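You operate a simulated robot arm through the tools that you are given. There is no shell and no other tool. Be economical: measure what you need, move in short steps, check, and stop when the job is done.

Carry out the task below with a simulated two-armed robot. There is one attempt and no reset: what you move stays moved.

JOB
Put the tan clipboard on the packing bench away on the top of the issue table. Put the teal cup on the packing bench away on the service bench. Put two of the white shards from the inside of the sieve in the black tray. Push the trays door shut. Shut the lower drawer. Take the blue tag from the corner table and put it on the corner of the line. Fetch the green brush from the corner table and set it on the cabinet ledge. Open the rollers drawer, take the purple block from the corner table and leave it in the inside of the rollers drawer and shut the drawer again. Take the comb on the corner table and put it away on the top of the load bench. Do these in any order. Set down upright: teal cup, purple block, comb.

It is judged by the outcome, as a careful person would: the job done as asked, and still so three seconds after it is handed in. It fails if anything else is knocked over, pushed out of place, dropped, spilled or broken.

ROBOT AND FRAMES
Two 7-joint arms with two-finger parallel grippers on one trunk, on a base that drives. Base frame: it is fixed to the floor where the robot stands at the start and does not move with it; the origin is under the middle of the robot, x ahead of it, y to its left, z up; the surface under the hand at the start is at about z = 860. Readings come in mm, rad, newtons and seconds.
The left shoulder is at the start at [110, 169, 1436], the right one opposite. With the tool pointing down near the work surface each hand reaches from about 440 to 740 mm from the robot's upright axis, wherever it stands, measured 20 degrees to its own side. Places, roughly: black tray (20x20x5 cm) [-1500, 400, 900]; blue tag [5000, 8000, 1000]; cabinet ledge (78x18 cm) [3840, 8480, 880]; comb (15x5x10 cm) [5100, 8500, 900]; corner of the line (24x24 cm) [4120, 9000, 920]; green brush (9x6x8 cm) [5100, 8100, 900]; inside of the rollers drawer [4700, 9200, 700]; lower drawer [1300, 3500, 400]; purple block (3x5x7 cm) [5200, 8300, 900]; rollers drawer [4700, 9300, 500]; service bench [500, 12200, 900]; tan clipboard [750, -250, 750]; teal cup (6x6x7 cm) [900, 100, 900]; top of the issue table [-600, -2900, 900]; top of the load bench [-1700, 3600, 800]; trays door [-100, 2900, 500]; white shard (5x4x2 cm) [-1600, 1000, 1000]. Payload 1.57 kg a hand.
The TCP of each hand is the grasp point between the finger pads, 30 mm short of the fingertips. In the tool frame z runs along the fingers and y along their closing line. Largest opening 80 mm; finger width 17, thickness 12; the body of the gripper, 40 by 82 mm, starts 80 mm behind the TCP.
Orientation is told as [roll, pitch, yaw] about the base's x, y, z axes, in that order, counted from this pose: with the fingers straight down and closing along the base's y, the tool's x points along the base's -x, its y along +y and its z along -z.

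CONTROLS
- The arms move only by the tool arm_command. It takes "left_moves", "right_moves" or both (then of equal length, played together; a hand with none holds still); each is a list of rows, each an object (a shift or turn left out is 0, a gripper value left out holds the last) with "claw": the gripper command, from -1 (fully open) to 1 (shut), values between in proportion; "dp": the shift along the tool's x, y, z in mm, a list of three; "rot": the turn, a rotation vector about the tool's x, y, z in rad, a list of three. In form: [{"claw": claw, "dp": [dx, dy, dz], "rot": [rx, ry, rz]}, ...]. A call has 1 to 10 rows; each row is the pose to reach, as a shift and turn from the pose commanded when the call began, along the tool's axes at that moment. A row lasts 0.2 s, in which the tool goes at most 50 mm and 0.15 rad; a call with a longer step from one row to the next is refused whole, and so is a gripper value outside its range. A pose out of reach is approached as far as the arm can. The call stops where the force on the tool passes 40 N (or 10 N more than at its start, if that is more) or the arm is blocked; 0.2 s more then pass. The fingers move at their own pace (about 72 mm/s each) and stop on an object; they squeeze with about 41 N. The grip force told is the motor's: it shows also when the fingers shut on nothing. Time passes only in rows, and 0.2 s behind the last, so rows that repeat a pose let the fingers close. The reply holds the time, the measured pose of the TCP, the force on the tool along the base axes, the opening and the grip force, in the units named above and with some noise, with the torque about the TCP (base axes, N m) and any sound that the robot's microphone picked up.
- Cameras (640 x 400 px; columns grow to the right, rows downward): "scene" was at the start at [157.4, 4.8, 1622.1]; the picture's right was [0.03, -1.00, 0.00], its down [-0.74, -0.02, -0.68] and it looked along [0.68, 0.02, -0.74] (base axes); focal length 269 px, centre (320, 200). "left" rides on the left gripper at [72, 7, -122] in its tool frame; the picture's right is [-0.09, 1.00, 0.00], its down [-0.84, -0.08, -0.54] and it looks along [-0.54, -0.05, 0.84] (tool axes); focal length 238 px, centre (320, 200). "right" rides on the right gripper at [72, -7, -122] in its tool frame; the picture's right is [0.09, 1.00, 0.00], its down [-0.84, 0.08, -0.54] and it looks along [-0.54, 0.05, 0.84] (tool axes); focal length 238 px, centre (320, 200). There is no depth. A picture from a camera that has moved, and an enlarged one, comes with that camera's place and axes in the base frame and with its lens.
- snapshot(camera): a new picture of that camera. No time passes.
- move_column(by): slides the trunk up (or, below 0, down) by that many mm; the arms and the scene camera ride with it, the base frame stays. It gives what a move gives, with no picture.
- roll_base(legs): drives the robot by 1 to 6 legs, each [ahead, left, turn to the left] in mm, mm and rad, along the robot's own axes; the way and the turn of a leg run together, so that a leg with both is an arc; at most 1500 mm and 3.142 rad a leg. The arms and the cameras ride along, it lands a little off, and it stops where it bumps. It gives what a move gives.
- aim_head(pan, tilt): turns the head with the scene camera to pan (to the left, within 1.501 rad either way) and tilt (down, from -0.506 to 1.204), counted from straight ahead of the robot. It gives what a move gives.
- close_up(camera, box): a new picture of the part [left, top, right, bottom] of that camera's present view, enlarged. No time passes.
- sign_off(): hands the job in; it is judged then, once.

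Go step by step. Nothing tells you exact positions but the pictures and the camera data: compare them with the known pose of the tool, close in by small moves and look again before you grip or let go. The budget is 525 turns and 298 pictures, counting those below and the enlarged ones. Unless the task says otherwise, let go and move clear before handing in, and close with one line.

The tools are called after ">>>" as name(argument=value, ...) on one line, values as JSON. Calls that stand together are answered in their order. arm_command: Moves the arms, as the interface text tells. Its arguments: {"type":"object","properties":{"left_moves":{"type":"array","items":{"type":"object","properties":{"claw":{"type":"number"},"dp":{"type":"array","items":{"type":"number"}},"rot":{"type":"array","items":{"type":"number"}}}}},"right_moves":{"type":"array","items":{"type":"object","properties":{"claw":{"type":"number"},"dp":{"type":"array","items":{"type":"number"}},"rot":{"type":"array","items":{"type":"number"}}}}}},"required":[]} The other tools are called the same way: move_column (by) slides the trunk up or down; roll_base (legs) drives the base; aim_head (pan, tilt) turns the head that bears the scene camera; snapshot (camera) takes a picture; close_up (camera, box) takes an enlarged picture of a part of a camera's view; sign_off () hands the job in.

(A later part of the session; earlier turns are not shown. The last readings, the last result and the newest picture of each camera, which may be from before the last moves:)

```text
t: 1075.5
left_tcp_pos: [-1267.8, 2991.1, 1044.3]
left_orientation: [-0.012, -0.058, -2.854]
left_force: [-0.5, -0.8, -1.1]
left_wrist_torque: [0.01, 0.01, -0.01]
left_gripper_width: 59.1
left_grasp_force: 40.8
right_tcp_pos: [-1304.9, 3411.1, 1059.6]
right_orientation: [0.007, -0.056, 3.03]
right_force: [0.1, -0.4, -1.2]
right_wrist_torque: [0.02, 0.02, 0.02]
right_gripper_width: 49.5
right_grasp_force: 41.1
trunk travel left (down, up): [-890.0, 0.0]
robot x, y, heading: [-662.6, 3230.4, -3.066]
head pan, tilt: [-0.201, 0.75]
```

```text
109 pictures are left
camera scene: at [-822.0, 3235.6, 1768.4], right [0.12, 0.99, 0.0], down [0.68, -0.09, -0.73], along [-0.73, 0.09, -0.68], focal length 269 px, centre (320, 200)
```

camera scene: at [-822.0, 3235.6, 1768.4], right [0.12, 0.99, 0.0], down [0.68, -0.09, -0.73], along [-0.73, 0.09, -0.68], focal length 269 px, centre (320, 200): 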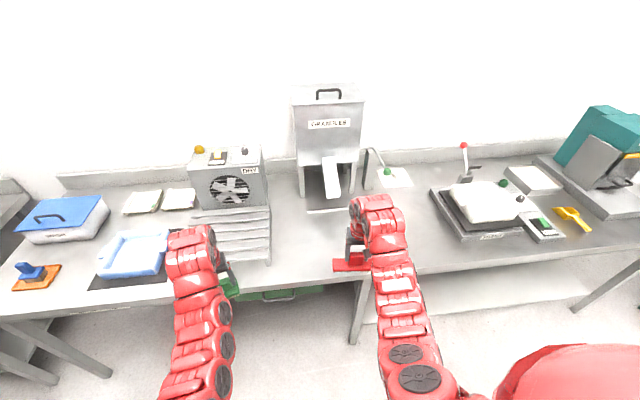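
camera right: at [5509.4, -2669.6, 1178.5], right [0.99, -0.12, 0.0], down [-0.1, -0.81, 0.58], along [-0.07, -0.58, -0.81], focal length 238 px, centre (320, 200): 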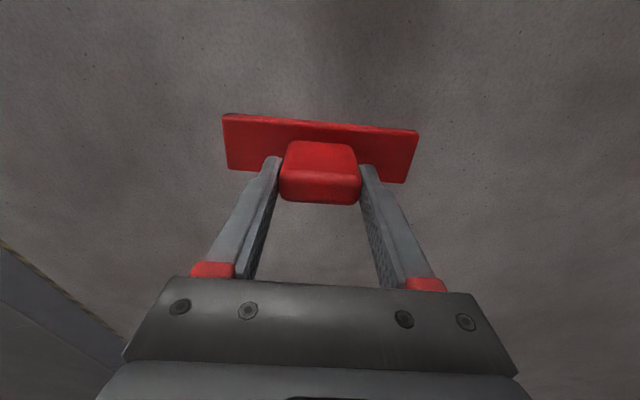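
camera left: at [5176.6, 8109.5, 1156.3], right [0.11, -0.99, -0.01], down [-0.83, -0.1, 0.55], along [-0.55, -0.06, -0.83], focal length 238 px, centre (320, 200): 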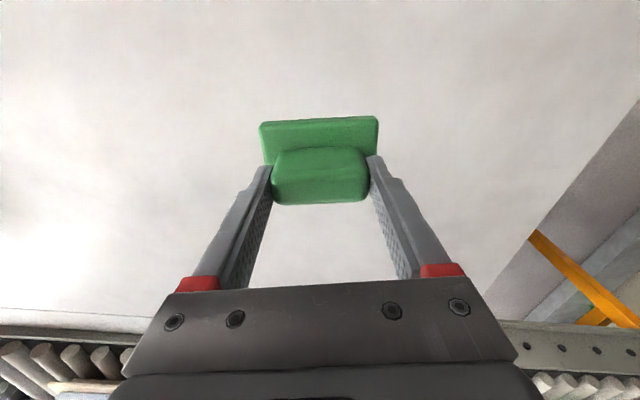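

>>> roll_base(legs=[[0, 0, -0.07], [245, 0, 0]])

>>> snapshot(camera="right")

>>> snapshot(camera="scene")

```text
t: 1077.7
left_tcp_pos: [-1525.9, 3033.1, 1044.4]
left_orientation: [-0.011, -0.059, -2.925]
left_force: [0.1, -0.2, -1.3]
left_wrist_torque: [0.03, 0.03, 0.03]
left_gripper_width: 59.2
left_grasp_force: 41.1
right_tcp_pos: [-1535.7, 3455.5, 1060.8]
right_orientation: [0.007, -0.054, 2.961]
right_force: [0.9, 0.7, -2.1]
right_wrist_torque: [-0.01, 0.01, -0.04]
right_gripper_width: 49.6
right_grasp_force: 41.2
trunk travel left (down, up): [-890.0, 0.0]
robot x, y, heading: [-900.4, 3227.1, -3.132]
head pan, tilt: [-0.201, 0.75]
```

```text
108 pictures are left
camera right: at [-1457.1, 3449.0, 1178.7], right [-0.09, -1.0, 0.0], down [-0.81, 0.07, 0.59], along [-0.58, 0.05, -0.81], focal length 238 px, centre (320, 200)
```

right: 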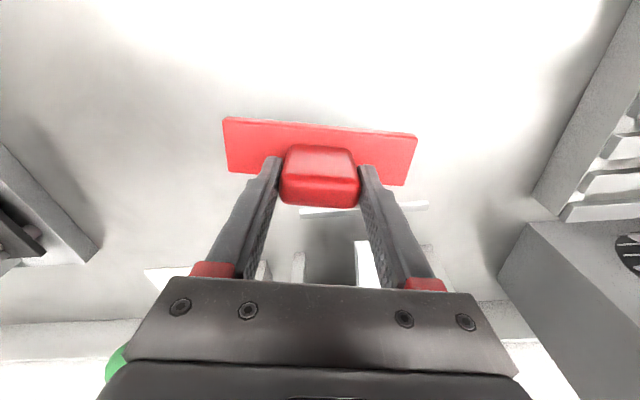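

```text
107 pictures are left
camera scene: at [-1065.2, 3245.8, 1768.6], right [0.19, 0.98, 0.0], down [0.67, -0.13, -0.73], along [-0.72, 0.14, -0.68], focal length 269 px, centre (320, 200)
```

scene: 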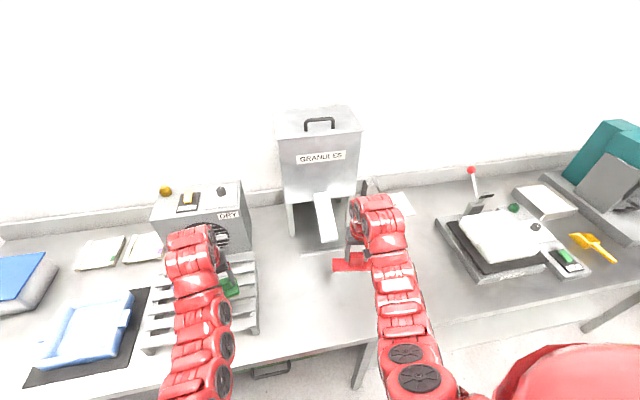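

>>> arm_command(right_moves=[{"dp": [0, 0, 30], "rot": [0, 0.03, 0]}, {"dp": [0, 0, 60], "rot": [0, 0.05, 0]}, {"dp": [0, 0, 90], "rot": [0, 0.05, 0]}, {"dp": [0, 0, 100], "rot": [0, 0.05, 0]}])

>>> arm_command(right_moves=[{"dp": [0, 0, 4]}, {"dp": [0, 0, 8]}, {"dp": [0, 0, 12]}, {"dp": [0, 0, 16]}, {"dp": [0, 0, 20]}, {"dp": [0, 0, 24]}, {"dp": [0, 0, 28]}, {"dp": [0, 0, 32]}])

>>> snapshot(camera="right")

```text
t: 1078.7
left_tcp_pos: [-1527.7, 3034.0, 1044.2]
left_orientation: [-0.014, -0.062, -2.924]
left_force: [-0.4, -0.6, -1.3]
left_wrist_torque: [0.0, -0.03, 0.0]
left_gripper_width: 58.8
left_grasp_force: 40.5
right_tcp_pos: [-1543.7, 3457.1, 961.5]
right_orientation: [0.007, -0.004, 2.961]
right_force: [-0.5, -0.9, -2.0]
right_wrist_torque: [-0.02, 0.01, -0.03]
right_gripper_width: 49.6
right_grasp_force: 41.0
trunk travel left (down, up): [-890.0, 0.0]
robot x, y, heading: [-904.7, 3224.9, -3.136]
head pan, tilt: [-0.201, 0.75]
```

```text
t: 1080.6
left_tcp_pos: [-1526.7, 3031.3, 1046.4]
left_orientation: [-0.014, -0.065, -2.922]
left_force: [-0.9, -0.3, -1.8]
left_wrist_torque: [0.01, -0.02, -0.01]
left_gripper_width: 59.0
left_grasp_force: 40.9
right_tcp_pos: [-1544.8, 3455.8, 935.9]
right_orientation: [0.008, -0.02, 2.962]
right_force: [5.7, -0.6, 27.1]
right_wrist_torque: [0.58, -0.86, -0.14]
right_gripper_width: 49.5
right_grasp_force: 40.8
trunk travel left (down, up): [-890.0, 0.0]
robot x, y, heading: [-904.1, 3225.0, -3.14]
head pan, tilt: [-0.201, 0.75]
stopped in row 8 (right hand): the force on the tool passed its limit at 41 N (the readings are from after the stop); the commanded pose is now the measured one
```

```text
106 pictures are left
camera right: at [-1470.8, 3450.2, 1056.4], right [-0.09, -1.0, 0.0], down [-0.83, 0.07, 0.56], along [-0.56, 0.04, -0.83], focal length 238 px, centre (320, 200)
```

right: 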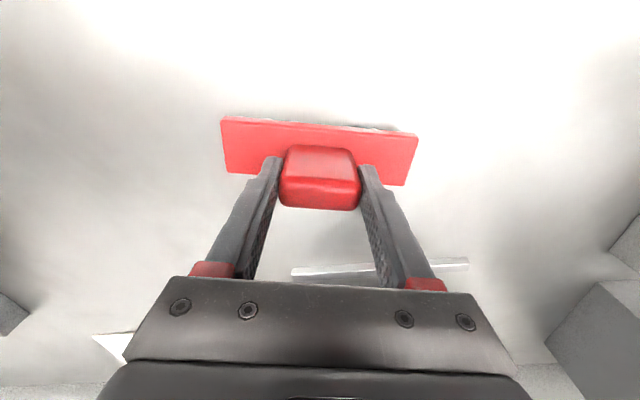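

Comb is on the bench; relaxing, leveling and releasing.

>>> arm_command(right_moves=[{"dp": [0, 0, -1], "rot": [0, 0.015, 0]}, {"dp": [0, 0, -1], "rot": [0, 0.015, 0]}, {"dp": [0, 0, -1], "rot": [0, 0.015, 0], "claw": -0.6}, {"dp": [0, 0, -1], "rot": [0, 0.015, 0]}, {"dp": [0, 0, -1], "rot": [0, 0.015, 0]}, {"dp": [0, 0, -30], "rot": [0, 0.015, 0]}, {"dp": [0, 0, -70], "rot": [0, 0.015, 0]}, {"dp": [0, 0, -110], "rot": [0, 0.015, 0]}])

>>> snapshot(camera="right")

```text
t: 1082.4
left_tcp_pos: [-1528.6, 3033.2, 1044.3]
left_orientation: [-0.013, -0.058, -2.923]
left_force: [-0.1, -0.1, -0.5]
left_wrist_torque: [0.01, 0.01, 0.0]
left_gripper_width: 58.9
left_grasp_force: 41.3
right_tcp_pos: [-1539.8, 3459.7, 1043.8]
right_orientation: [0.004, 0.0, 2.962]
right_force: [0.9, -1.3, 0.0]
right_wrist_torque: [0.04, 0.0, 0.0]
right_gripper_width: 63.9
right_grasp_force: 0.0
trunk travel left (down, up): [-890.0, 0.0]
robot x, y, heading: [-900.9, 3225.5, -3.136]
head pan, tilt: [-0.201, 0.75]
```

```text
105 pictures are left
camera right: at [-1467.4, 3453.7, 1165.8], right [-0.09, -1.0, 0.01], down [-0.84, 0.08, 0.54], along [-0.54, 0.04, -0.84], focal length 238 px, centre (320, 200)
```

right: 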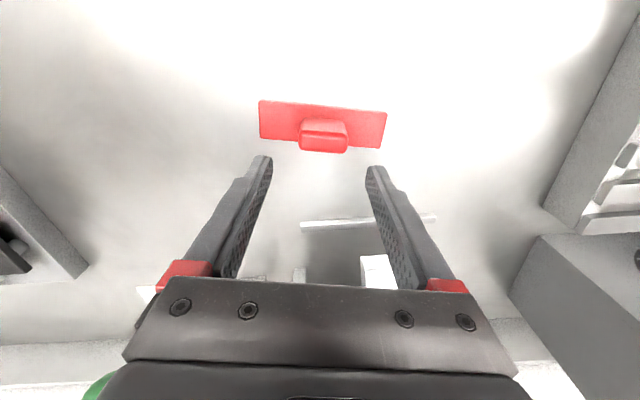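

Comb delivered. Now backing off and turning to look at the trays door.

>>> roll_base(legs=[[-250, 0, 0], [0, 0, 2.3]])

>>> aim_head(pan=0.1, tilt=0.7)

>>> snapshot(camera="scene")

```text
t: 1089.6
left_tcp_pos: [-102.0, 2893.8, 1043.9]
left_orientation: [-0.014, -0.058, -0.619]
left_force: [-0.3, 1.1, -1.0]
left_wrist_torque: [0.0, 0.04, 0.01]
left_gripper_width: 59.3
left_grasp_force: 41.3
right_tcp_pos: [-408.9, 2600.4, 1042.2]
right_orientation: [0.006, 0.0, -1.018]
right_force: [-0.1, -0.4, 0.0]
right_wrist_torque: [0.0, 0.0, -0.01]
right_gripper_width: 64.0
right_grasp_force: 0.0
trunk travel left (down, up): [-890.0, 0.0]
robot x, y, heading: [-663.5, 3231.9, -0.836]
head pan, tilt: [-0.201, 0.75]
```

```text
t: 1090.4
left_tcp_pos: [-101.2, 2893.5, 1044.9]
left_orientation: [-0.014, -0.062, -0.62]
left_force: [0.1, 0.2, -1.3]
left_wrist_torque: [-0.02, -0.02, 0.04]
left_gripper_width: 59.0
left_grasp_force: 41.1
right_tcp_pos: [-410.1, 2601.7, 1042.4]
right_orientation: [0.007, 0.003, -1.019]
right_force: [0.4, 0.4, 0.1]
right_wrist_torque: [0.02, 0.02, -0.02]
right_gripper_width: 64.1
right_grasp_force: 0.2
trunk travel left (down, up): [-890.0, 0.0]
robot x, y, heading: [-660.9, 3230.7, -0.834]
head pan, tilt: [0.099, 0.7]
```

```text
104 pictures are left
camera scene: at [-549.3, 3115.2, 1772.7], right [-0.67, -0.74, 0.0], down [-0.48, 0.43, -0.76], along [0.57, -0.51, -0.64], focal length 269 px, centre (320, 200)
```

scene: 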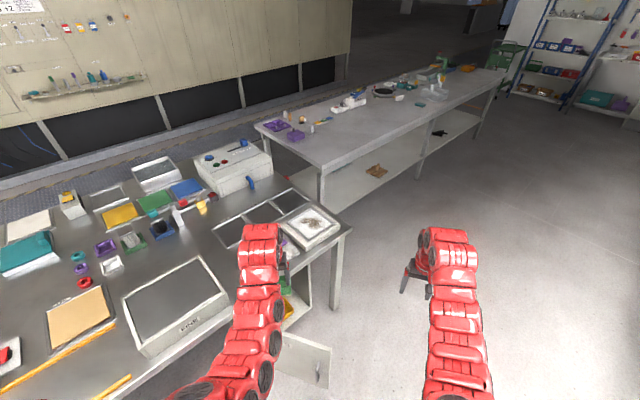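

The door's free edge is near [-267,2800], z≈280–650, open ~62° with its hinge to the north-east. I'll face east and push it along its arc with the right hand held low and forward.

>>> roll_base(legs=[[-250, 0, 0], [0, 0, 0.836], [-150, 0, 0], [0, -330, 0]])

>>> arm_command(right_moves=[{"rot": [0, 0, -0.1], "claw": 1}, {"rot": [0, 0, -0.18]}])

>>> arm_command(right_moves=[{"rot": [0, -0.15, 0]}, {"rot": [0, -0.3, 0]}, {"rot": [0, -0.45, 0]}, {"rot": [0, -0.6, 0]}, {"rot": [0, -0.75, 0]}, {"rot": [0, -0.9, 0]}, {"rot": [0, -1.05, 0]}, {"rot": [0, -1.2, 0]}, {"rot": [0, -1.35, 0]}, {"rot": [0, -1.5, 0]}])

>>> aim_head(pan=-0.2, tilt=0.7)

>>> snapshot(camera="scene")

```text
t: 1097.1
left_tcp_pos: [-358.9, 3271.5, 1044.0]
left_orientation: [-0.013, -0.06, 0.204]
left_force: [0.7, 0.5, -1.4]
left_wrist_torque: [-0.01, 0.01, 0.02]
left_gripper_width: 59.0
left_grasp_force: 41.1
right_tcp_pos: [-353.4, 2846.2, 1042.2]
right_orientation: [0.007, 0.002, -0.194]
right_force: [0.0, 0.1, 0.1]
right_wrist_torque: [-0.01, 0.01, -0.03]
right_gripper_width: 64.0
right_grasp_force: 0.0
trunk travel left (down, up): [-890.0, 0.0]
robot x, y, heading: [-988.8, 3088.3, -0.005]
head pan, tilt: [0.099, 0.7]
```

```text
t: 1097.7
left_tcp_pos: [-358.8, 3270.6, 1043.9]
left_orientation: [-0.012, -0.064, 0.204]
left_force: [-0.2, 0.3, -0.7]
left_wrist_torque: [-0.03, 0.01, 0.01]
left_gripper_width: 59.2
left_grasp_force: 40.4
right_tcp_pos: [-354.4, 2845.1, 1042.7]
right_orientation: [0.007, 0.0, -0.014]
right_force: [0.7, 0.0, 0.2]
right_wrist_torque: [-0.02, 0.0, 0.0]
right_gripper_width: 0.0
right_grasp_force: 10.8
trunk travel left (down, up): [-890.0, 0.0]
robot x, y, heading: [-989.5, 3083.9, -0.01]
head pan, tilt: [0.099, 0.7]
```

```text
t: 1099.9
left_tcp_pos: [-358.1, 3270.3, 1044.8]
left_orientation: [-0.012, -0.06, 0.202]
left_force: [1.0, 0.0, -1.6]
left_wrist_torque: [0.02, 0.04, 0.02]
left_gripper_width: 58.8
left_grasp_force: 41.0
right_tcp_pos: [-354.5, 2844.7, 1042.5]
right_orientation: [0.114, -1.502, -0.128]
right_force: [-0.3, 0.3, -0.2]
right_wrist_torque: [0.02, -0.05, 0.02]
right_gripper_width: 0.0
right_grasp_force: 21.4
trunk travel left (down, up): [-890.0, 0.0]
robot x, y, heading: [-984.9, 3085.8, -0.007]
head pan, tilt: [0.099, 0.7]
```

```text
t: 1100.7
left_tcp_pos: [-359.7, 3270.6, 1043.8]
left_orientation: [-0.015, -0.061, 0.203]
left_force: [-0.6, -0.6, -0.5]
left_wrist_torque: [0.01, -0.05, -0.01]
left_gripper_width: 59.0
left_grasp_force: 41.1
right_tcp_pos: [-353.8, 2846.4, 1043.5]
right_orientation: [0.102, -1.498, -0.115]
right_force: [-0.1, 0.4, -0.1]
right_wrist_torque: [-0.03, 0.01, 0.0]
right_gripper_width: 0.1
right_grasp_force: 21.4
trunk travel left (down, up): [-890.0, 0.0]
robot x, y, heading: [-992.3, 3085.0, -0.008]
head pan, tilt: [-0.201, 0.7]
```

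```text
103 pictures are left
camera scene: at [-826.5, 3070.1, 1772.7], right [-0.21, -0.98, 0.0], down [-0.63, 0.13, -0.76], along [0.75, -0.16, -0.64], focal length 269 px, centre (320, 200)
```

scene: 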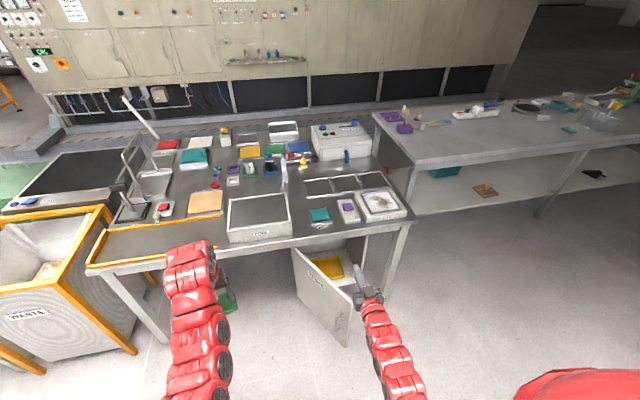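

The TRAYS door is clear: hinge ~[30,3013], free edge ~[-275,2815], z 250–766. Retracting the left hand a bit and lowering the trunk.

>>> arm_command(left_moves=[{"dp": [40, 0, 0]}, {"dp": [80, 0, 0]}, {"dp": [120, 0, 0]}])

>>> move_column(by=-400)

>>> move_column(by=-140)

>>> snapshot(camera="scene")

```text
t: 1101.5
left_tcp_pos: [-477.9, 3248.4, 1035.0]
left_orientation: [-0.013, -0.059, 0.204]
left_force: [-0.5, 0.4, -0.8]
left_wrist_torque: [-0.02, 0.03, 0.01]
left_gripper_width: 59.0
left_grasp_force: 41.2
right_tcp_pos: [-353.9, 2845.3, 1043.6]
right_orientation: [0.099, -1.502, -0.113]
right_force: [-0.5, -0.2, 0.2]
right_wrist_torque: [-0.04, -0.02, 0.03]
right_gripper_width: 0.1
right_grasp_force: 22.0
trunk travel left (down, up): [-890.0, 0.0]
robot x, y, heading: [-989.7, 3084.8, -0.013]
head pan, tilt: [-0.201, 0.7]
```

```text
t: 1105.4
left_tcp_pos: [-476.4, 3247.6, 634.3]
left_orientation: [-0.014, -0.061, 0.203]
left_force: [0.5, -0.5, -1.0]
left_wrist_torque: [0.01, -0.01, -0.04]
left_gripper_width: 59.1
left_grasp_force: 41.1
right_tcp_pos: [-355.2, 2845.1, 643.7]
right_orientation: [0.102, -1.502, -0.117]
right_force: [-0.2, 0.1, -0.5]
right_wrist_torque: [0.03, 0.01, 0.0]
right_gripper_width: 0.0
right_grasp_force: 21.5
trunk travel left (down, up): [-490.0, 400.0]
robot x, y, heading: [-985.3, 3083.3, -0.01]
head pan, tilt: [-0.201, 0.7]
```

```text
t: 1107.0
left_tcp_pos: [-475.4, 3249.0, 493.9]
left_orientation: [-0.013, -0.061, 0.204]
left_force: [0.5, -0.5, -0.6]
left_wrist_torque: [-0.03, -0.01, -0.01]
left_gripper_width: 59.1
left_grasp_force: 41.0
right_tcp_pos: [-354.3, 2845.2, 502.6]
right_orientation: [0.104, -1.499, -0.117]
right_force: [0.6, -0.8, -0.4]
right_wrist_torque: [-0.01, 0.02, -0.02]
right_gripper_width: 0.0
right_grasp_force: 21.7
trunk travel left (down, up): [-350.0, 540.0]
robot x, y, heading: [-988.8, 3084.4, -0.014]
head pan, tilt: [-0.201, 0.7]
```

```text
102 pictures are left
camera scene: at [-826.7, 3069.9, 1232.8], right [-0.21, -0.98, 0.0], down [-0.63, 0.13, -0.76], along [0.75, -0.16, -0.64], focal length 269 px, centre (320, 200)
```

scene: 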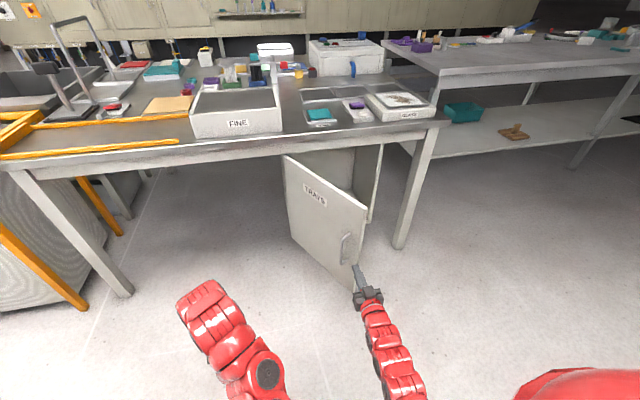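

Triangulated: hinge [82,3013], free edge [-218,2785]. Moving to contact, then following the arc.

>>> roll_base(legs=[[165, 5, 0]])

>>> snapshot(camera="scene")

```text
t: 1108.2
left_tcp_pos: [-376.1, 3247.8, 494.8]
left_orientation: [-0.014, -0.062, 0.202]
left_force: [1.1, 0.3, -0.6]
left_wrist_torque: [-0.02, 0.01, 0.0]
left_gripper_width: 58.8
left_grasp_force: 40.9
right_tcp_pos: [-258.2, 2841.3, 503.1]
right_orientation: [0.044, -1.504, -0.068]
right_force: [-6.6, -2.1, 4.4]
right_wrist_torque: [-0.17, -0.19, 0.59]
right_gripper_width: 0.1
right_grasp_force: 20.7
trunk travel left (down, up): [-350.0, 540.0]
robot x, y, heading: [-890.9, 3088.9, -0.015]
head pan, tilt: [-0.201, 0.7]
stopped in leg 1: the force on the tool passed its limit at 140 N (the readings are from after the stop); the commanded pose is now the measured one
```

```text
101 pictures are left
camera scene: at [-727.4, 3071.8, 1232.7], right [-0.21, -0.98, 0.0], down [-0.63, 0.14, -0.77], along [0.75, -0.16, -0.64], focal length 269 px, centre (320, 200)
```

scene: 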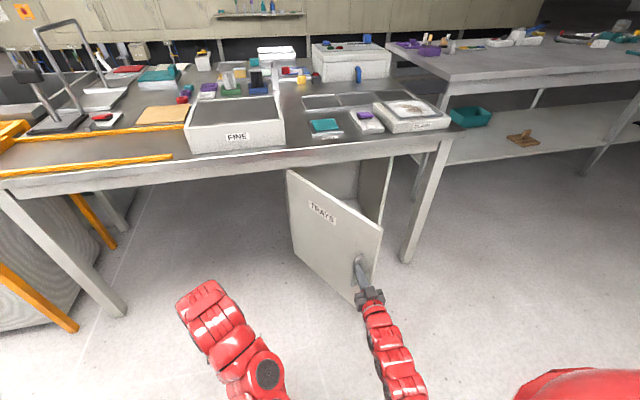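

The fingertip met the door's handle. I'll back off, rise above the handle, and push mainly southward along the door's tangent with slow arm moves.

>>> roll_base(legs=[[-30, 25, 0]])

>>> move_column(by=75)

>>> close_up(camera="scene", box=[260, 150, 440, 310])

>>> snapshot(camera="right")

```text
t: 1109.1
left_tcp_pos: [-404.7, 3273.7, 495.1]
left_orientation: [-0.013, -0.061, 0.203]
left_force: [0.0, 0.7, -1.9]
left_wrist_torque: [0.01, -0.04, -0.01]
left_gripper_width: 59.0
left_grasp_force: 41.0
right_tcp_pos: [-285.8, 2866.6, 503.3]
right_orientation: [0.039, -1.503, -0.064]
right_force: [0.2, 0.3, -0.1]
right_wrist_torque: [0.03, 0.03, -0.02]
right_gripper_width: 0.2
right_grasp_force: 21.5
trunk travel left (down, up): [-350.0, 540.0]
robot x, y, heading: [-916.5, 3112.6, -0.013]
head pan, tilt: [-0.201, 0.7]
```

```text
t: 1110.0
left_tcp_pos: [-404.2, 3274.1, 555.5]
left_orientation: [-0.013, -0.058, 0.205]
left_force: [0.4, 0.9, 0.5]
left_wrist_torque: [0.01, -0.03, 0.03]
left_gripper_width: 58.9
left_grasp_force: 41.2
right_tcp_pos: [-288.7, 2866.6, 549.8]
right_orientation: [0.033, -1.464, -0.058]
right_force: [6.3, 4.1, -15.7]
right_wrist_torque: [-0.14, 0.49, 0.02]
right_gripper_width: 0.0
right_grasp_force: 21.3
trunk travel left (down, up): [-412.0, 478.0]
robot x, y, heading: [-914.8, 3114.1, -0.009]
head pan, tilt: [-0.201, 0.7]
stopped: the force on the tool passed its limit at 51 N (the readings are from after the stop); the commanded pose is now the measured one
```

```text
2.50 times, centred on (350, 230) of scene
camera zoom: at [-753.4, 3096.8, 1294.6], right [-0.21, -0.98, 0.0], down [-0.63, 0.13, -0.76], along [0.75, -0.16, -0.64], focal length 673 px, centre (245, 125)
```

zoom: 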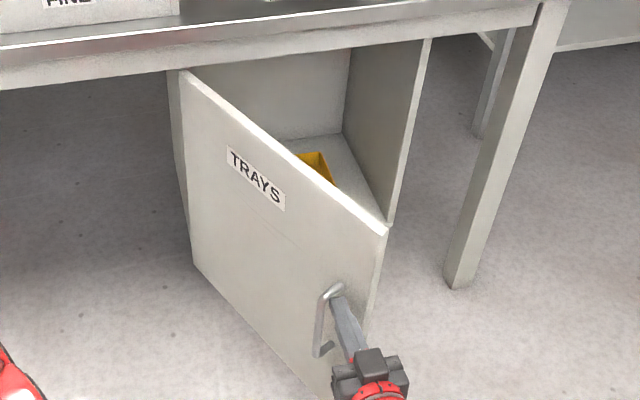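

```text
99 pictures are left
camera right: at [-417.3, 2863.2, 491.5], right [0.01, 1.0, -0.09], down [-0.45, 0.09, 0.89], along [0.89, 0.03, 0.45], focal length 238 px, centre (320, 200)
```

right: 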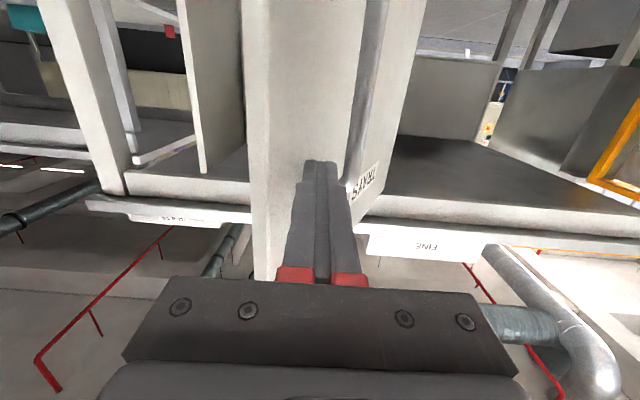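

The finger is caught under the handle loop; lowering slightly and withdrawing before going above it.

>>> move_column(by=-30)

>>> roll_base(legs=[[-80, 0, 0]])

>>> move_column(by=90)

>>> close_up(camera="scene", box=[240, 150, 440, 310])

```text
t: 1110.7
left_tcp_pos: [-403.7, 3273.6, 526.5]
left_orientation: [-0.013, -0.061, 0.202]
left_force: [0.1, -0.7, -0.5]
left_wrist_torque: [0.01, -0.01, -0.01]
left_gripper_width: 58.9
left_grasp_force: 40.9
right_tcp_pos: [-289.5, 2865.0, 522.9]
right_orientation: [0.03, -1.472, -0.059]
right_force: [0.4, -0.1, -0.8]
right_wrist_torque: [-0.01, 0.01, -0.02]
right_gripper_width: 0.0
right_grasp_force: 21.7
trunk travel left (down, up): [-382.0, 508.0]
robot x, y, heading: [-916.8, 3112.1, -0.008]
head pan, tilt: [-0.201, 0.7]
```

```text
t: 1111.8
left_tcp_pos: [-484.6, 3274.5, 526.5]
left_orientation: [-0.013, -0.061, 0.205]
left_force: [-0.3, -0.1, -1.1]
left_wrist_torque: [-0.02, 0.0, 0.03]
left_gripper_width: 59.1
left_grasp_force: 40.9
right_tcp_pos: [-369.4, 2866.6, 523.3]
right_orientation: [0.034, -1.474, -0.056]
right_force: [0.7, -0.1, 1.0]
right_wrist_torque: [0.02, -0.03, 0.02]
right_gripper_width: 0.1
right_grasp_force: 21.4
trunk travel left (down, up): [-382.0, 508.0]
robot x, y, heading: [-996.9, 3114.4, -0.01]
head pan, tilt: [-0.201, 0.7]
```

```text
t: 1113.0
left_tcp_pos: [-484.2, 3274.8, 615.7]
left_orientation: [-0.013, -0.058, 0.204]
left_force: [0.0, -0.2, -1.4]
left_wrist_torque: [0.06, 0.03, 0.0]
left_gripper_width: 59.1
left_grasp_force: 40.9
right_tcp_pos: [-367.7, 2867.8, 611.8]
right_orientation: [0.032, -1.472, -0.058]
right_force: [0.7, -0.6, -0.3]
right_wrist_torque: [0.02, 0.02, 0.0]
right_gripper_width: 0.0
right_grasp_force: 20.8
trunk travel left (down, up): [-472.0, 418.0]
robot x, y, heading: [-996.1, 3115.7, -0.009]
head pan, tilt: [-0.201, 0.7]
```

```text
2.50 times, centred on (340, 230) of scene
camera zoom: at [-834.8, 3097.3, 1354.3], right [-0.21, -0.98, 0.0], down [-0.63, 0.13, -0.76], along [0.75, -0.16, -0.64], focal length 673 px, centre (270, 125)
```

zoom: 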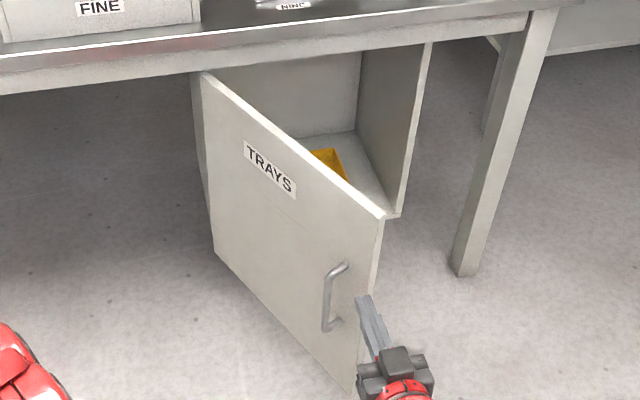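

>>> roll_base(legs=[[150, 0, 0]])

>>> arm_command(right_moves=[{"dp": [0, 0, 10]}, {"dp": [0, 0, 20]}, {"dp": [0, 0, 30]}, {"dp": [0, 0, 40]}, {"dp": [0, 0, 50]}, {"dp": [0, 0, 60]}, {"dp": [0, 0, 70]}])

>>> close_up(camera="scene", box=[240, 150, 440, 310])

```text
t: 1114.4
left_tcp_pos: [-331.9, 3272.0, 615.0]
left_orientation: [-0.013, -0.06, 0.202]
left_force: [-0.2, 0.3, -1.6]
left_wrist_torque: [-0.02, 0.03, -0.01]
left_gripper_width: 59.0
left_grasp_force: 40.7
right_tcp_pos: [-217.7, 2863.8, 611.9]
right_orientation: [0.033, -1.472, -0.059]
right_force: [-0.8, -0.3, -0.4]
right_wrist_torque: [-0.04, 0.01, -0.02]
right_gripper_width: 0.0
right_grasp_force: 20.9
trunk travel left (down, up): [-472.0, 418.0]
robot x, y, heading: [-842.0, 3113.4, -0.012]
head pan, tilt: [-0.201, 0.7]
```

```text
t: 1116.0
left_tcp_pos: [-332.3, 3271.8, 616.1]
left_orientation: [-0.012, -0.06, 0.2]
left_force: [-0.8, -0.1, -1.1]
left_wrist_torque: [0.03, 0.02, 0.01]
left_gripper_width: 59.1
left_grasp_force: 40.9
right_tcp_pos: [-147.9, 2861.3, 605.5]
right_orientation: [0.032, -1.471, -0.06]
right_force: [-0.6, 0.7, -1.2]
right_wrist_torque: [0.0, -0.04, 0.03]
right_gripper_width: 0.0
right_grasp_force: 21.5
trunk travel left (down, up): [-472.0, 418.0]
robot x, y, heading: [-845.0, 3111.4, -0.014]
head pan, tilt: [-0.201, 0.7]
```

```text
2.50 times, centred on (340, 230) of scene
camera zoom: at [-683.6, 3095.3, 1354.4], right [-0.21, -0.98, 0.0], down [-0.63, 0.14, -0.76], along [0.75, -0.16, -0.64], focal length 673 px, centre (270, 125)
```

zoom: 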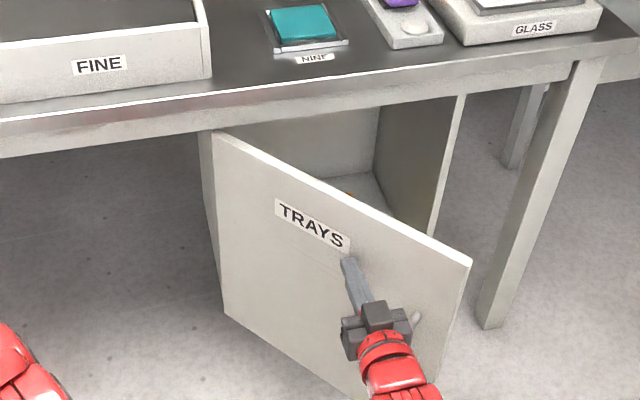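

>>> arm_command(right_moves=[{"dp": [0, -4, 12]}, {"dp": [0, -10, 22]}, {"dp": [0, -18, 30]}, {"dp": [0, -26, 37]}, {"dp": [0, -34, 44]}, {"dp": [0, -41, 51]}, {"dp": [0, -48, 59]}, {"dp": [0, -54, 67]}, {"dp": [0, -60, 75]}, {"dp": [0, -66, 83]}])

>>> close_up(camera="scene", box=[240, 150, 440, 310])

```text
t: 1118.2
left_tcp_pos: [-333.0, 3271.8, 615.7]
left_orientation: [-0.013, -0.059, 0.202]
left_force: [0.5, 0.1, -0.6]
left_wrist_torque: [0.01, 0.01, -0.01]
left_gripper_width: 59.0
left_grasp_force: 40.8
right_tcp_pos: [-68.8, 2792.6, 596.6]
right_orientation: [0.028, -1.473, -0.054]
right_force: [-0.5, 0.3, 0.3]
right_wrist_torque: [0.01, -0.01, 0.01]
right_gripper_width: 0.0
right_grasp_force: 21.0
trunk travel left (down, up): [-472.0, 418.0]
robot x, y, heading: [-843.1, 3114.1, -0.013]
head pan, tilt: [-0.201, 0.7]
```

```text
2.50 times, centred on (340, 230) of scene
camera zoom: at [-683.5, 3095.2, 1354.4], right [-0.21, -0.98, 0.0], down [-0.63, 0.14, -0.76], along [0.75, -0.16, -0.64], focal length 673 px, centre (270, 125)
```

zoom: 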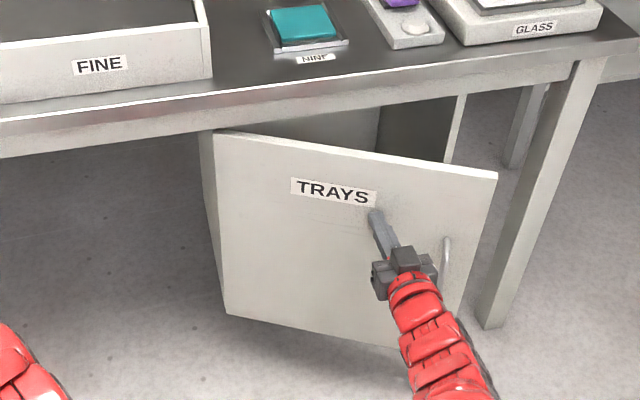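

>>> arm_command(right_moves=[{"dp": [0, -5, 10]}, {"dp": [0, -9, 20]}, {"dp": [0, -13, 30]}, {"dp": [0, -16, 40]}, {"dp": [0, -19, 50]}, {"dp": [0, -21, 60]}])

>>> roll_base(legs=[[20, 0, 0], [20, 0, 0]])

>>> close_up(camera="scene", box=[240, 150, 440, 310])

```text
t: 1119.6
left_tcp_pos: [-332.6, 3272.0, 616.1]
left_orientation: [-0.011, -0.061, 0.2]
left_force: [0.1, 0.2, -1.5]
left_wrist_torque: [0.02, 0.0, -0.01]
left_gripper_width: 59.0
left_grasp_force: 40.8
right_tcp_pos: [-51.3, 2776.3, 603.2]
right_orientation: [0.033, -1.472, -0.062]
right_force: [0.1, 0.6, 0.9]
right_wrist_torque: [-0.04, 0.0, -0.01]
right_gripper_width: 0.3
right_grasp_force: 21.7
right hand out of reach, approached as far as the arm can: row 2, 3, 4, 5, 6
trunk travel left (down, up): [-472.0, 418.0]
robot x, y, heading: [-843.1, 3113.1, -0.012]
head pan, tilt: [-0.201, 0.7]
```

```text
t: 1120.8
left_tcp_pos: [-291.2, 3270.5, 614.5]
left_orientation: [-0.011, -0.06, 0.202]
left_force: [0.8, -0.4, -0.2]
left_wrist_torque: [-0.03, 0.02, 0.0]
left_gripper_width: 58.9
left_grasp_force: 40.6
right_tcp_pos: [-9.7, 2776.2, 601.8]
right_orientation: [0.035, -1.469, -0.059]
right_force: [0.4, -0.1, -0.8]
right_wrist_torque: [0.0, -0.04, 0.03]
right_gripper_width: 0.0
right_grasp_force: 20.8
trunk travel left (down, up): [-472.0, 418.0]
robot x, y, heading: [-803.1, 3111.6, -0.015]
head pan, tilt: [-0.201, 0.7]
```

```text
2.50 times, centred on (340, 230) of scene
camera zoom: at [-642.1, 3094.6, 1354.2], right [-0.21, -0.98, 0.0], down [-0.63, 0.14, -0.76], along [0.75, -0.16, -0.65], focal length 673 px, centre (270, 125)
```

zoom: 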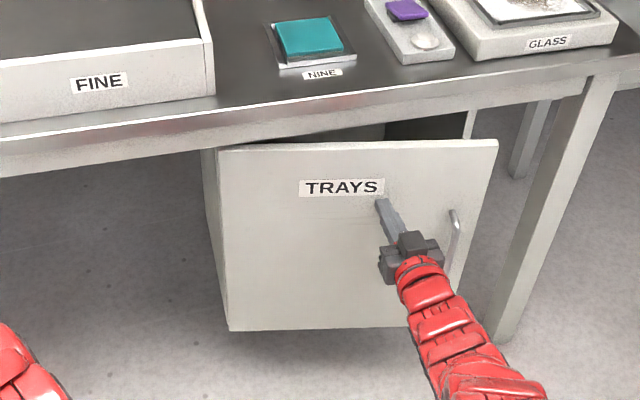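

>>> roll_base(legs=[[20, -3, 0], [20, -3, 0], [15, 0, 0]])

>>> close_up(camera="scene", box=[240, 150, 440, 310])

```text
t: 1122.5
left_tcp_pos: [-238.3, 3264.4, 615.9]
left_orientation: [-0.011, -0.057, 0.2]
left_force: [0.0, 0.3, -1.7]
left_wrist_torque: [0.02, 0.01, 0.01]
left_gripper_width: 58.8
left_grasp_force: 40.9
right_tcp_pos: [43.7, 2769.7, 605.3]
right_orientation: [0.039, -1.482, -0.062]
right_force: [-4.8, 1.7, -1.1]
right_wrist_torque: [0.0, 0.04, 0.08]
right_gripper_width: 0.4
right_grasp_force: 21.0
trunk travel left (down, up): [-472.0, 418.0]
robot x, y, heading: [-747.1, 3102.4, -0.016]
head pan, tilt: [-0.201, 0.7]
stopped in leg 3: the force on the tool passed its limit at 108 N (the readings are from after the stop); the commanded pose is now the measured one
```

```text
2.50 times, centred on (340, 230) of scene
camera zoom: at [-588.7, 3087.7, 1354.4], right [-0.21, -0.98, 0.0], down [-0.63, 0.14, -0.76], along [0.75, -0.16, -0.64], focal length 673 px, centre (270, 125)
```

zoom: 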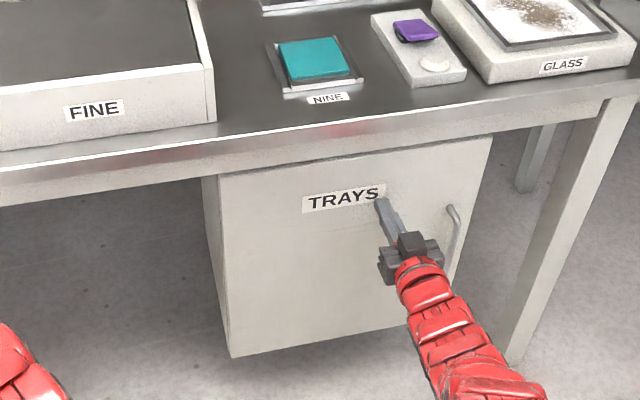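

The trays door is shut. Backing off, verifying, raising the trunk and restoring the hand.

>>> roll_base(legs=[[-200, 0, 0]])

>>> close_up(camera="scene", box=[220, 120, 440, 300])

>>> move_column(by=400)

>>> arm_command(right_moves=[{"dp": [0, 0, -40]}, {"dp": [0, 0, -80]}, {"dp": [0, 0, -120]}, {"dp": [0, 0, -150]}])

>>> arm_command(right_moves=[{"rot": [0, 0.15, 0]}, {"rot": [0, 0.3, 0]}, {"rot": [0, 0.45, 0]}, {"rot": [0, 0.6, 0]}, {"rot": [0, 0.75, 0]}, {"rot": [0, 0.9, 0]}, {"rot": [0, 1.05, 0]}, {"rot": [0, 1.2, 0]}, {"rot": [0, 1.35, 0]}, {"rot": [0, 1.47, 0]}])

```text
t: 1124.1
left_tcp_pos: [-440.0, 3267.0, 615.6]
left_orientation: [-0.011, -0.061, 0.2]
left_force: [-0.7, 0.3, -1.2]
left_wrist_torque: [-0.01, 0.05, -0.01]
left_gripper_width: 59.2
left_grasp_force: 40.7
right_tcp_pos: [-158.0, 2771.4, 604.9]
right_orientation: [0.04, -1.482, -0.066]
right_force: [0.7, -0.7, 0.0]
right_wrist_torque: [0.04, 0.03, 0.01]
right_gripper_width: 0.0
right_grasp_force: 21.3
trunk travel left (down, up): [-472.0, 418.0]
robot x, y, heading: [-949.3, 3105.9, -0.015]
head pan, tilt: [-0.201, 0.7]
```

```text
2.22 times, centred on (330, 210) of scene
camera zoom: at [-791.5, 3090.5, 1354.6], right [-0.21, -0.98, 0.0], down [-0.63, 0.14, -0.77], along [0.75, -0.16, -0.64], focal length 598 px, centre (298, 178)
```

zoom: 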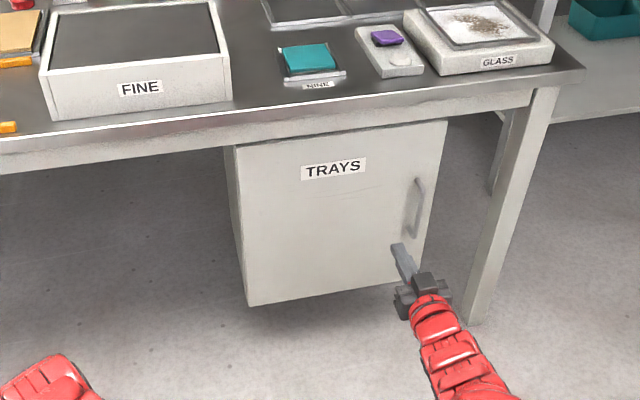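

```text
t: 1127.9
left_tcp_pos: [-439.0, 3266.2, 1014.9]
left_orientation: [-0.012, -0.058, 0.2]
left_force: [-0.1, -0.1, -1.0]
left_wrist_torque: [0.02, 0.04, 0.0]
left_gripper_width: 58.9
left_grasp_force: 40.8
right_tcp_pos: [-158.3, 2771.2, 1004.3]
right_orientation: [0.04, -1.48, -0.064]
right_force: [0.5, -0.3, 0.3]
right_wrist_torque: [-0.02, -0.02, -0.01]
right_gripper_width: 0.0
right_grasp_force: 21.7
trunk travel left (down, up): [-872.0, 18.0]
robot x, y, heading: [-950.4, 3108.7, -0.016]
head pan, tilt: [-0.201, 0.7]
```

```text
t: 1128.9
left_tcp_pos: [-440.1, 3266.1, 1016.1]
left_orientation: [-0.012, -0.062, 0.2]
left_force: [-1.0, 0.9, -0.6]
left_wrist_torque: [0.0, -0.01, -0.04]
left_gripper_width: 59.0
left_grasp_force: 41.2
right_tcp_pos: [-308.4, 2774.2, 1020.8]
right_orientation: [0.051, -1.482, -0.076]
right_force: [0.1, 1.0, 0.4]
right_wrist_torque: [-0.02, 0.01, -0.01]
right_gripper_width: 0.2
right_grasp_force: 21.5
trunk travel left (down, up): [-872.0, 18.0]
robot x, y, heading: [-955.0, 3108.6, -0.009]
head pan, tilt: [-0.201, 0.7]
```

```text
t: 1131.1
left_tcp_pos: [-437.6, 3266.7, 1014.9]
left_orientation: [-0.011, -0.06, 0.199]
left_force: [0.5, 0.3, -2.1]
left_wrist_torque: [-0.01, -0.01, 0.0]
left_gripper_width: 59.1
left_grasp_force: 40.7
right_tcp_pos: [-307.9, 2776.0, 1018.6]
right_orientation: [0.002, -0.006, -0.024]
right_force: [-0.6, -0.7, -0.5]
right_wrist_torque: [0.0, -0.01, 0.02]
right_gripper_width: 0.0
right_grasp_force: 21.4
trunk travel left (down, up): [-872.0, 18.0]
robot x, y, heading: [-945.9, 3105.5, -0.014]
head pan, tilt: [-0.201, 0.7]
```

Door is shut. Heading north with the brush.

>>> roll_base(legs=[[0, 0, 1.585], [0, -290, 0], [0, 0, -0.09], [1500, 0, 0], [1500, 0, 0], [1300, 0, 0]])

>>> aim_head(pan=0.0, tilt=0.45)

>>> snapshot(camera="scene")

```text
t: 1157.6
left_tcp_pos: [-317.9, 7889.1, 1016.9]
left_orientation: [-0.012, -0.061, 1.639]
left_force: [0.4, 0.6, -0.6]
left_wrist_torque: [-0.03, 0.0, -0.01]
left_gripper_width: 59.0
left_grasp_force: 41.0
right_tcp_pos: [186.8, 7953.8, 1019.7]
right_orientation: [0.004, -0.01, 1.412]
right_force: [0.1, 0.7, -0.3]
right_wrist_torque: [0.0, 0.01, -0.01]
right_gripper_width: 0.1
right_grasp_force: 20.9
trunk travel left (down, up): [-872.0, 18.0]
robot x, y, heading: [-225.0, 7361.5, 1.424]
head pan, tilt: [-0.201, 0.7]
```

```text
t: 1158.3
left_tcp_pos: [-317.9, 7887.5, 1013.8]
left_orientation: [-0.011, -0.059, 1.637]
left_force: [0.3, -0.3, -1.1]
left_wrist_torque: [0.0, -0.01, 0.0]
left_gripper_width: 59.0
left_grasp_force: 41.1
right_tcp_pos: [185.5, 7953.8, 1018.3]
right_orientation: [0.003, -0.012, 1.412]
right_force: [-0.1, 0.5, -0.4]
right_wrist_torque: [0.01, 0.0, 0.0]
right_gripper_width: 0.0
right_grasp_force: 21.5
trunk travel left (down, up): [-872.0, 18.0]
robot x, y, heading: [-230.9, 7355.6, 1.424]
head pan, tilt: [0.0, 0.45]
```

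```text
92 pictures are left
camera scene: at [-204.9, 7532.4, 1776.5], right [0.99, -0.15, 0.0], down [-0.06, -0.43, -0.9], along [0.13, 0.89, -0.44], focal length 269 px, centre (320, 200)
```

scene: 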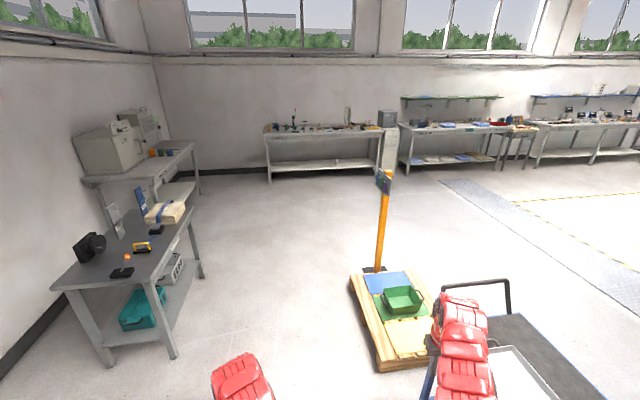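

The trolley and pallet are close on the right; squaring up and shifting left before continuing.

>>> roll_base(legs=[[0, 0, 0.147], [0, 170, 0], [1500, 0, 0], [1400, 0, 0]])

>>> snapshot(camera="scene")

```text
t: 1174.0
left_tcp_pos: [-580.9, 10773.6, 1014.8]
left_orientation: [-0.013, -0.06, 1.792]
left_force: [-0.2, 0.3, -0.5]
left_wrist_torque: [-0.01, 0.03, -0.02]
left_gripper_width: 58.9
left_grasp_force: 41.2
right_tcp_pos: [-93.4, 10917.6, 1018.0]
right_orientation: [0.002, -0.011, 1.569]
right_force: [-0.4, -0.9, -0.2]
right_wrist_torque: [-0.02, 0.04, -0.02]
right_gripper_width: 0.1
right_grasp_force: 21.2
trunk travel left (down, up): [-872.0, 18.0]
robot x, y, heading: [-409.9, 10264.0, 1.581]
head pan, tilt: [0.0, 0.45]
```

```text
91 pictures are left
camera scene: at [-413.6, 10440.5, 1776.6], right [1.0, 0.01, 0.0], down [0.0, -0.44, -0.9], along [-0.01, 0.9, -0.44], focal length 269 px, centre (320, 200)
```

scene: 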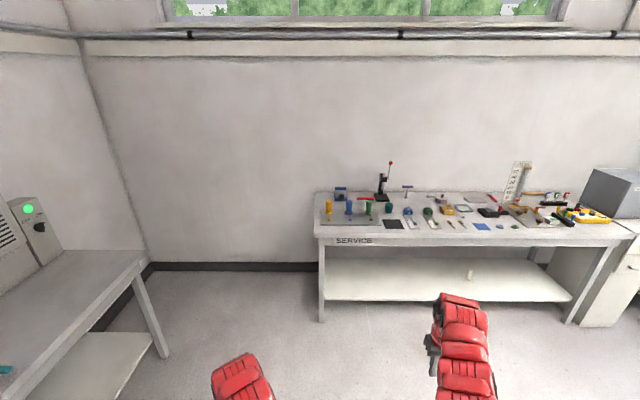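

Cup still fine. Turning east toward the line's west ledge.

>>> roll_base(legs=[[0, 0, -1.581], [1500, 0, 0], [1450, 0, 0], [0, -1500, 0], [0, -650, 0]])

>>> aim_head(pan=0.1, tilt=0.6)

>>> snapshot(camera="scene")

```text
t: 1202.6
left_tcp_pos: [3168.6, 8353.7, 1015.2]
left_orientation: [-0.012, -0.058, 0.285]
left_force: [0.4, -0.1, -1.7]
left_wrist_torque: [0.02, 0.02, 0.03]
left_gripper_width: 59.3
left_grasp_force: 40.7
right_tcp_pos: [3342.3, 7874.3, 1018.6]
right_orientation: [0.004, -0.009, 0.059]
right_force: [0.1, 0.0, 0.4]
right_wrist_torque: [0.02, 0.02, 0.02]
right_gripper_width: 0.0
right_grasp_force: 21.4
trunk travel left (down, up): [-872.0, 18.0]
robot x, y, heading: [2672.5, 8152.2, 0.074]
head pan, tilt: [0.0, 0.45]
```

```text
t: 1203.3
left_tcp_pos: [3169.9, 8352.7, 1015.8]
left_orientation: [-0.012, -0.06, 0.285]
left_force: [-0.5, -0.8, -1.2]
left_wrist_torque: [-0.03, 0.01, 0.01]
left_gripper_width: 58.9
left_grasp_force: 41.1
right_tcp_pos: [3344.2, 7873.7, 1018.8]
right_orientation: [0.003, -0.011, 0.058]
right_force: [-0.3, 0.0, 0.7]
right_wrist_torque: [0.0, 0.02, 0.03]
right_gripper_width: 0.0
right_grasp_force: 20.4
trunk travel left (down, up): [-872.0, 18.0]
robot x, y, heading: [2670.6, 8150.4, 0.068]
head pan, tilt: [0.099, 0.6]
```

```text
90 pictures are left
camera scene: at [2837.6, 8173.2, 1763.1], right [0.17, -0.99, 0.0], down [-0.56, -0.1, -0.83], along [0.81, 0.14, -0.56], focal length 269 px, centre (320, 200)
```

scene: 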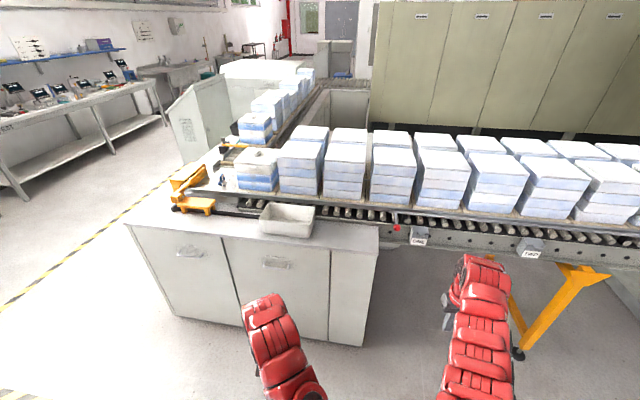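

Free ledge stretch lies south of the white tray (y≈8060–8370). Target [3855,8220].

>>> arm_command(right_moves=[{"dp": [40, 0, 0]}, {"dp": [80, 0, 0]}, {"dp": [120, 0, 0]}, {"dp": [140, 0, 0]}])

>>> roll_base(legs=[[0, 0, -0.068], [0, -100, 0], [500, 0, 0]])

>>> aim_head(pan=0.15, tilt=0.85)

>>> snapshot(camera="scene")

>>> snapshot(camera="left")

```text
t: 1204.3
left_tcp_pos: [3168.3, 8352.2, 1016.5]
left_orientation: [-0.012, -0.063, 0.285]
left_force: [-0.5, 0.5, -1.4]
left_wrist_torque: [0.02, 0.01, 0.0]
left_gripper_width: 59.1
left_grasp_force: 40.9
right_tcp_pos: [3202.6, 7866.9, 1017.1]
right_orientation: [0.004, -0.009, 0.06]
right_force: [-0.4, 0.0, -0.5]
right_wrist_torque: [-0.02, 0.0, 0.01]
right_gripper_width: 0.1
right_grasp_force: 20.9
trunk travel left (down, up): [-872.0, 18.0]
robot x, y, heading: [2673.2, 8152.8, 0.073]
head pan, tilt: [0.099, 0.6]
```

```text
t: 1208.3
left_tcp_pos: [3669.4, 8218.3, 1016.7]
left_orientation: [-0.013, -0.061, 0.211]
left_force: [0.4, 0.0, -0.9]
left_wrist_torque: [0.03, 0.0, 0.02]
left_gripper_width: 58.8
left_grasp_force: 41.3
right_tcp_pos: [3666.8, 7731.7, 1018.1]
right_orientation: [0.004, -0.011, -0.014]
right_force: [0.4, -0.1, 0.5]
right_wrist_torque: [-0.04, 0.03, -0.03]
right_gripper_width: 0.0
right_grasp_force: 21.6
trunk travel left (down, up): [-872.0, 18.0]
robot x, y, heading: [3157.6, 8051.2, -0.004]
head pan, tilt: [0.099, 0.6]
```

```text
t: 1209.1
left_tcp_pos: [3670.3, 8218.4, 1015.6]
left_orientation: [-0.014, -0.062, 0.211]
left_force: [0.0, -1.4, -1.8]
left_wrist_torque: [-0.02, 0.02, 0.03]
left_gripper_width: 59.2
left_grasp_force: 41.0
right_tcp_pos: [3665.7, 7731.0, 1018.5]
right_orientation: [0.004, -0.011, -0.014]
right_force: [-0.6, 0.9, 0.0]
right_wrist_torque: [-0.05, -0.02, 0.02]
right_gripper_width: 0.2
right_grasp_force: 21.2
trunk travel left (down, up): [-872.0, 18.0]
robot x, y, heading: [3156.5, 8053.3, -0.001]
head pan, tilt: [0.15, 0.85]
```

```text
89 pictures are left
camera scene: at [3314.7, 8066.9, 1742.1], right [0.15, -0.99, 0.0], down [-0.74, -0.11, -0.66], along [0.65, 0.1, -0.75], focal length 269 px, centre (320, 200)
```

scene: 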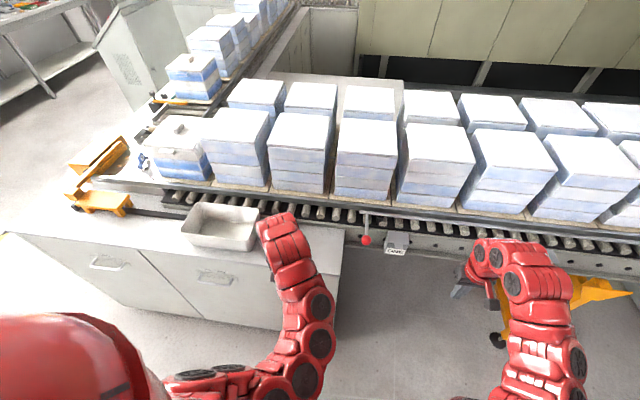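

```text
88 pictures are left
camera left: at [3592.2, 8210.7, 1132.3], right [-0.12, 0.99, -0.01], down [0.8, 0.1, 0.59], along [0.59, 0.06, -0.81], focal length 238 px, centre (320, 200)
```

left: 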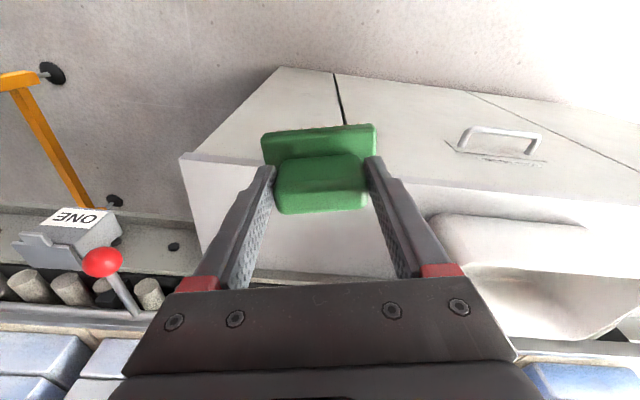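

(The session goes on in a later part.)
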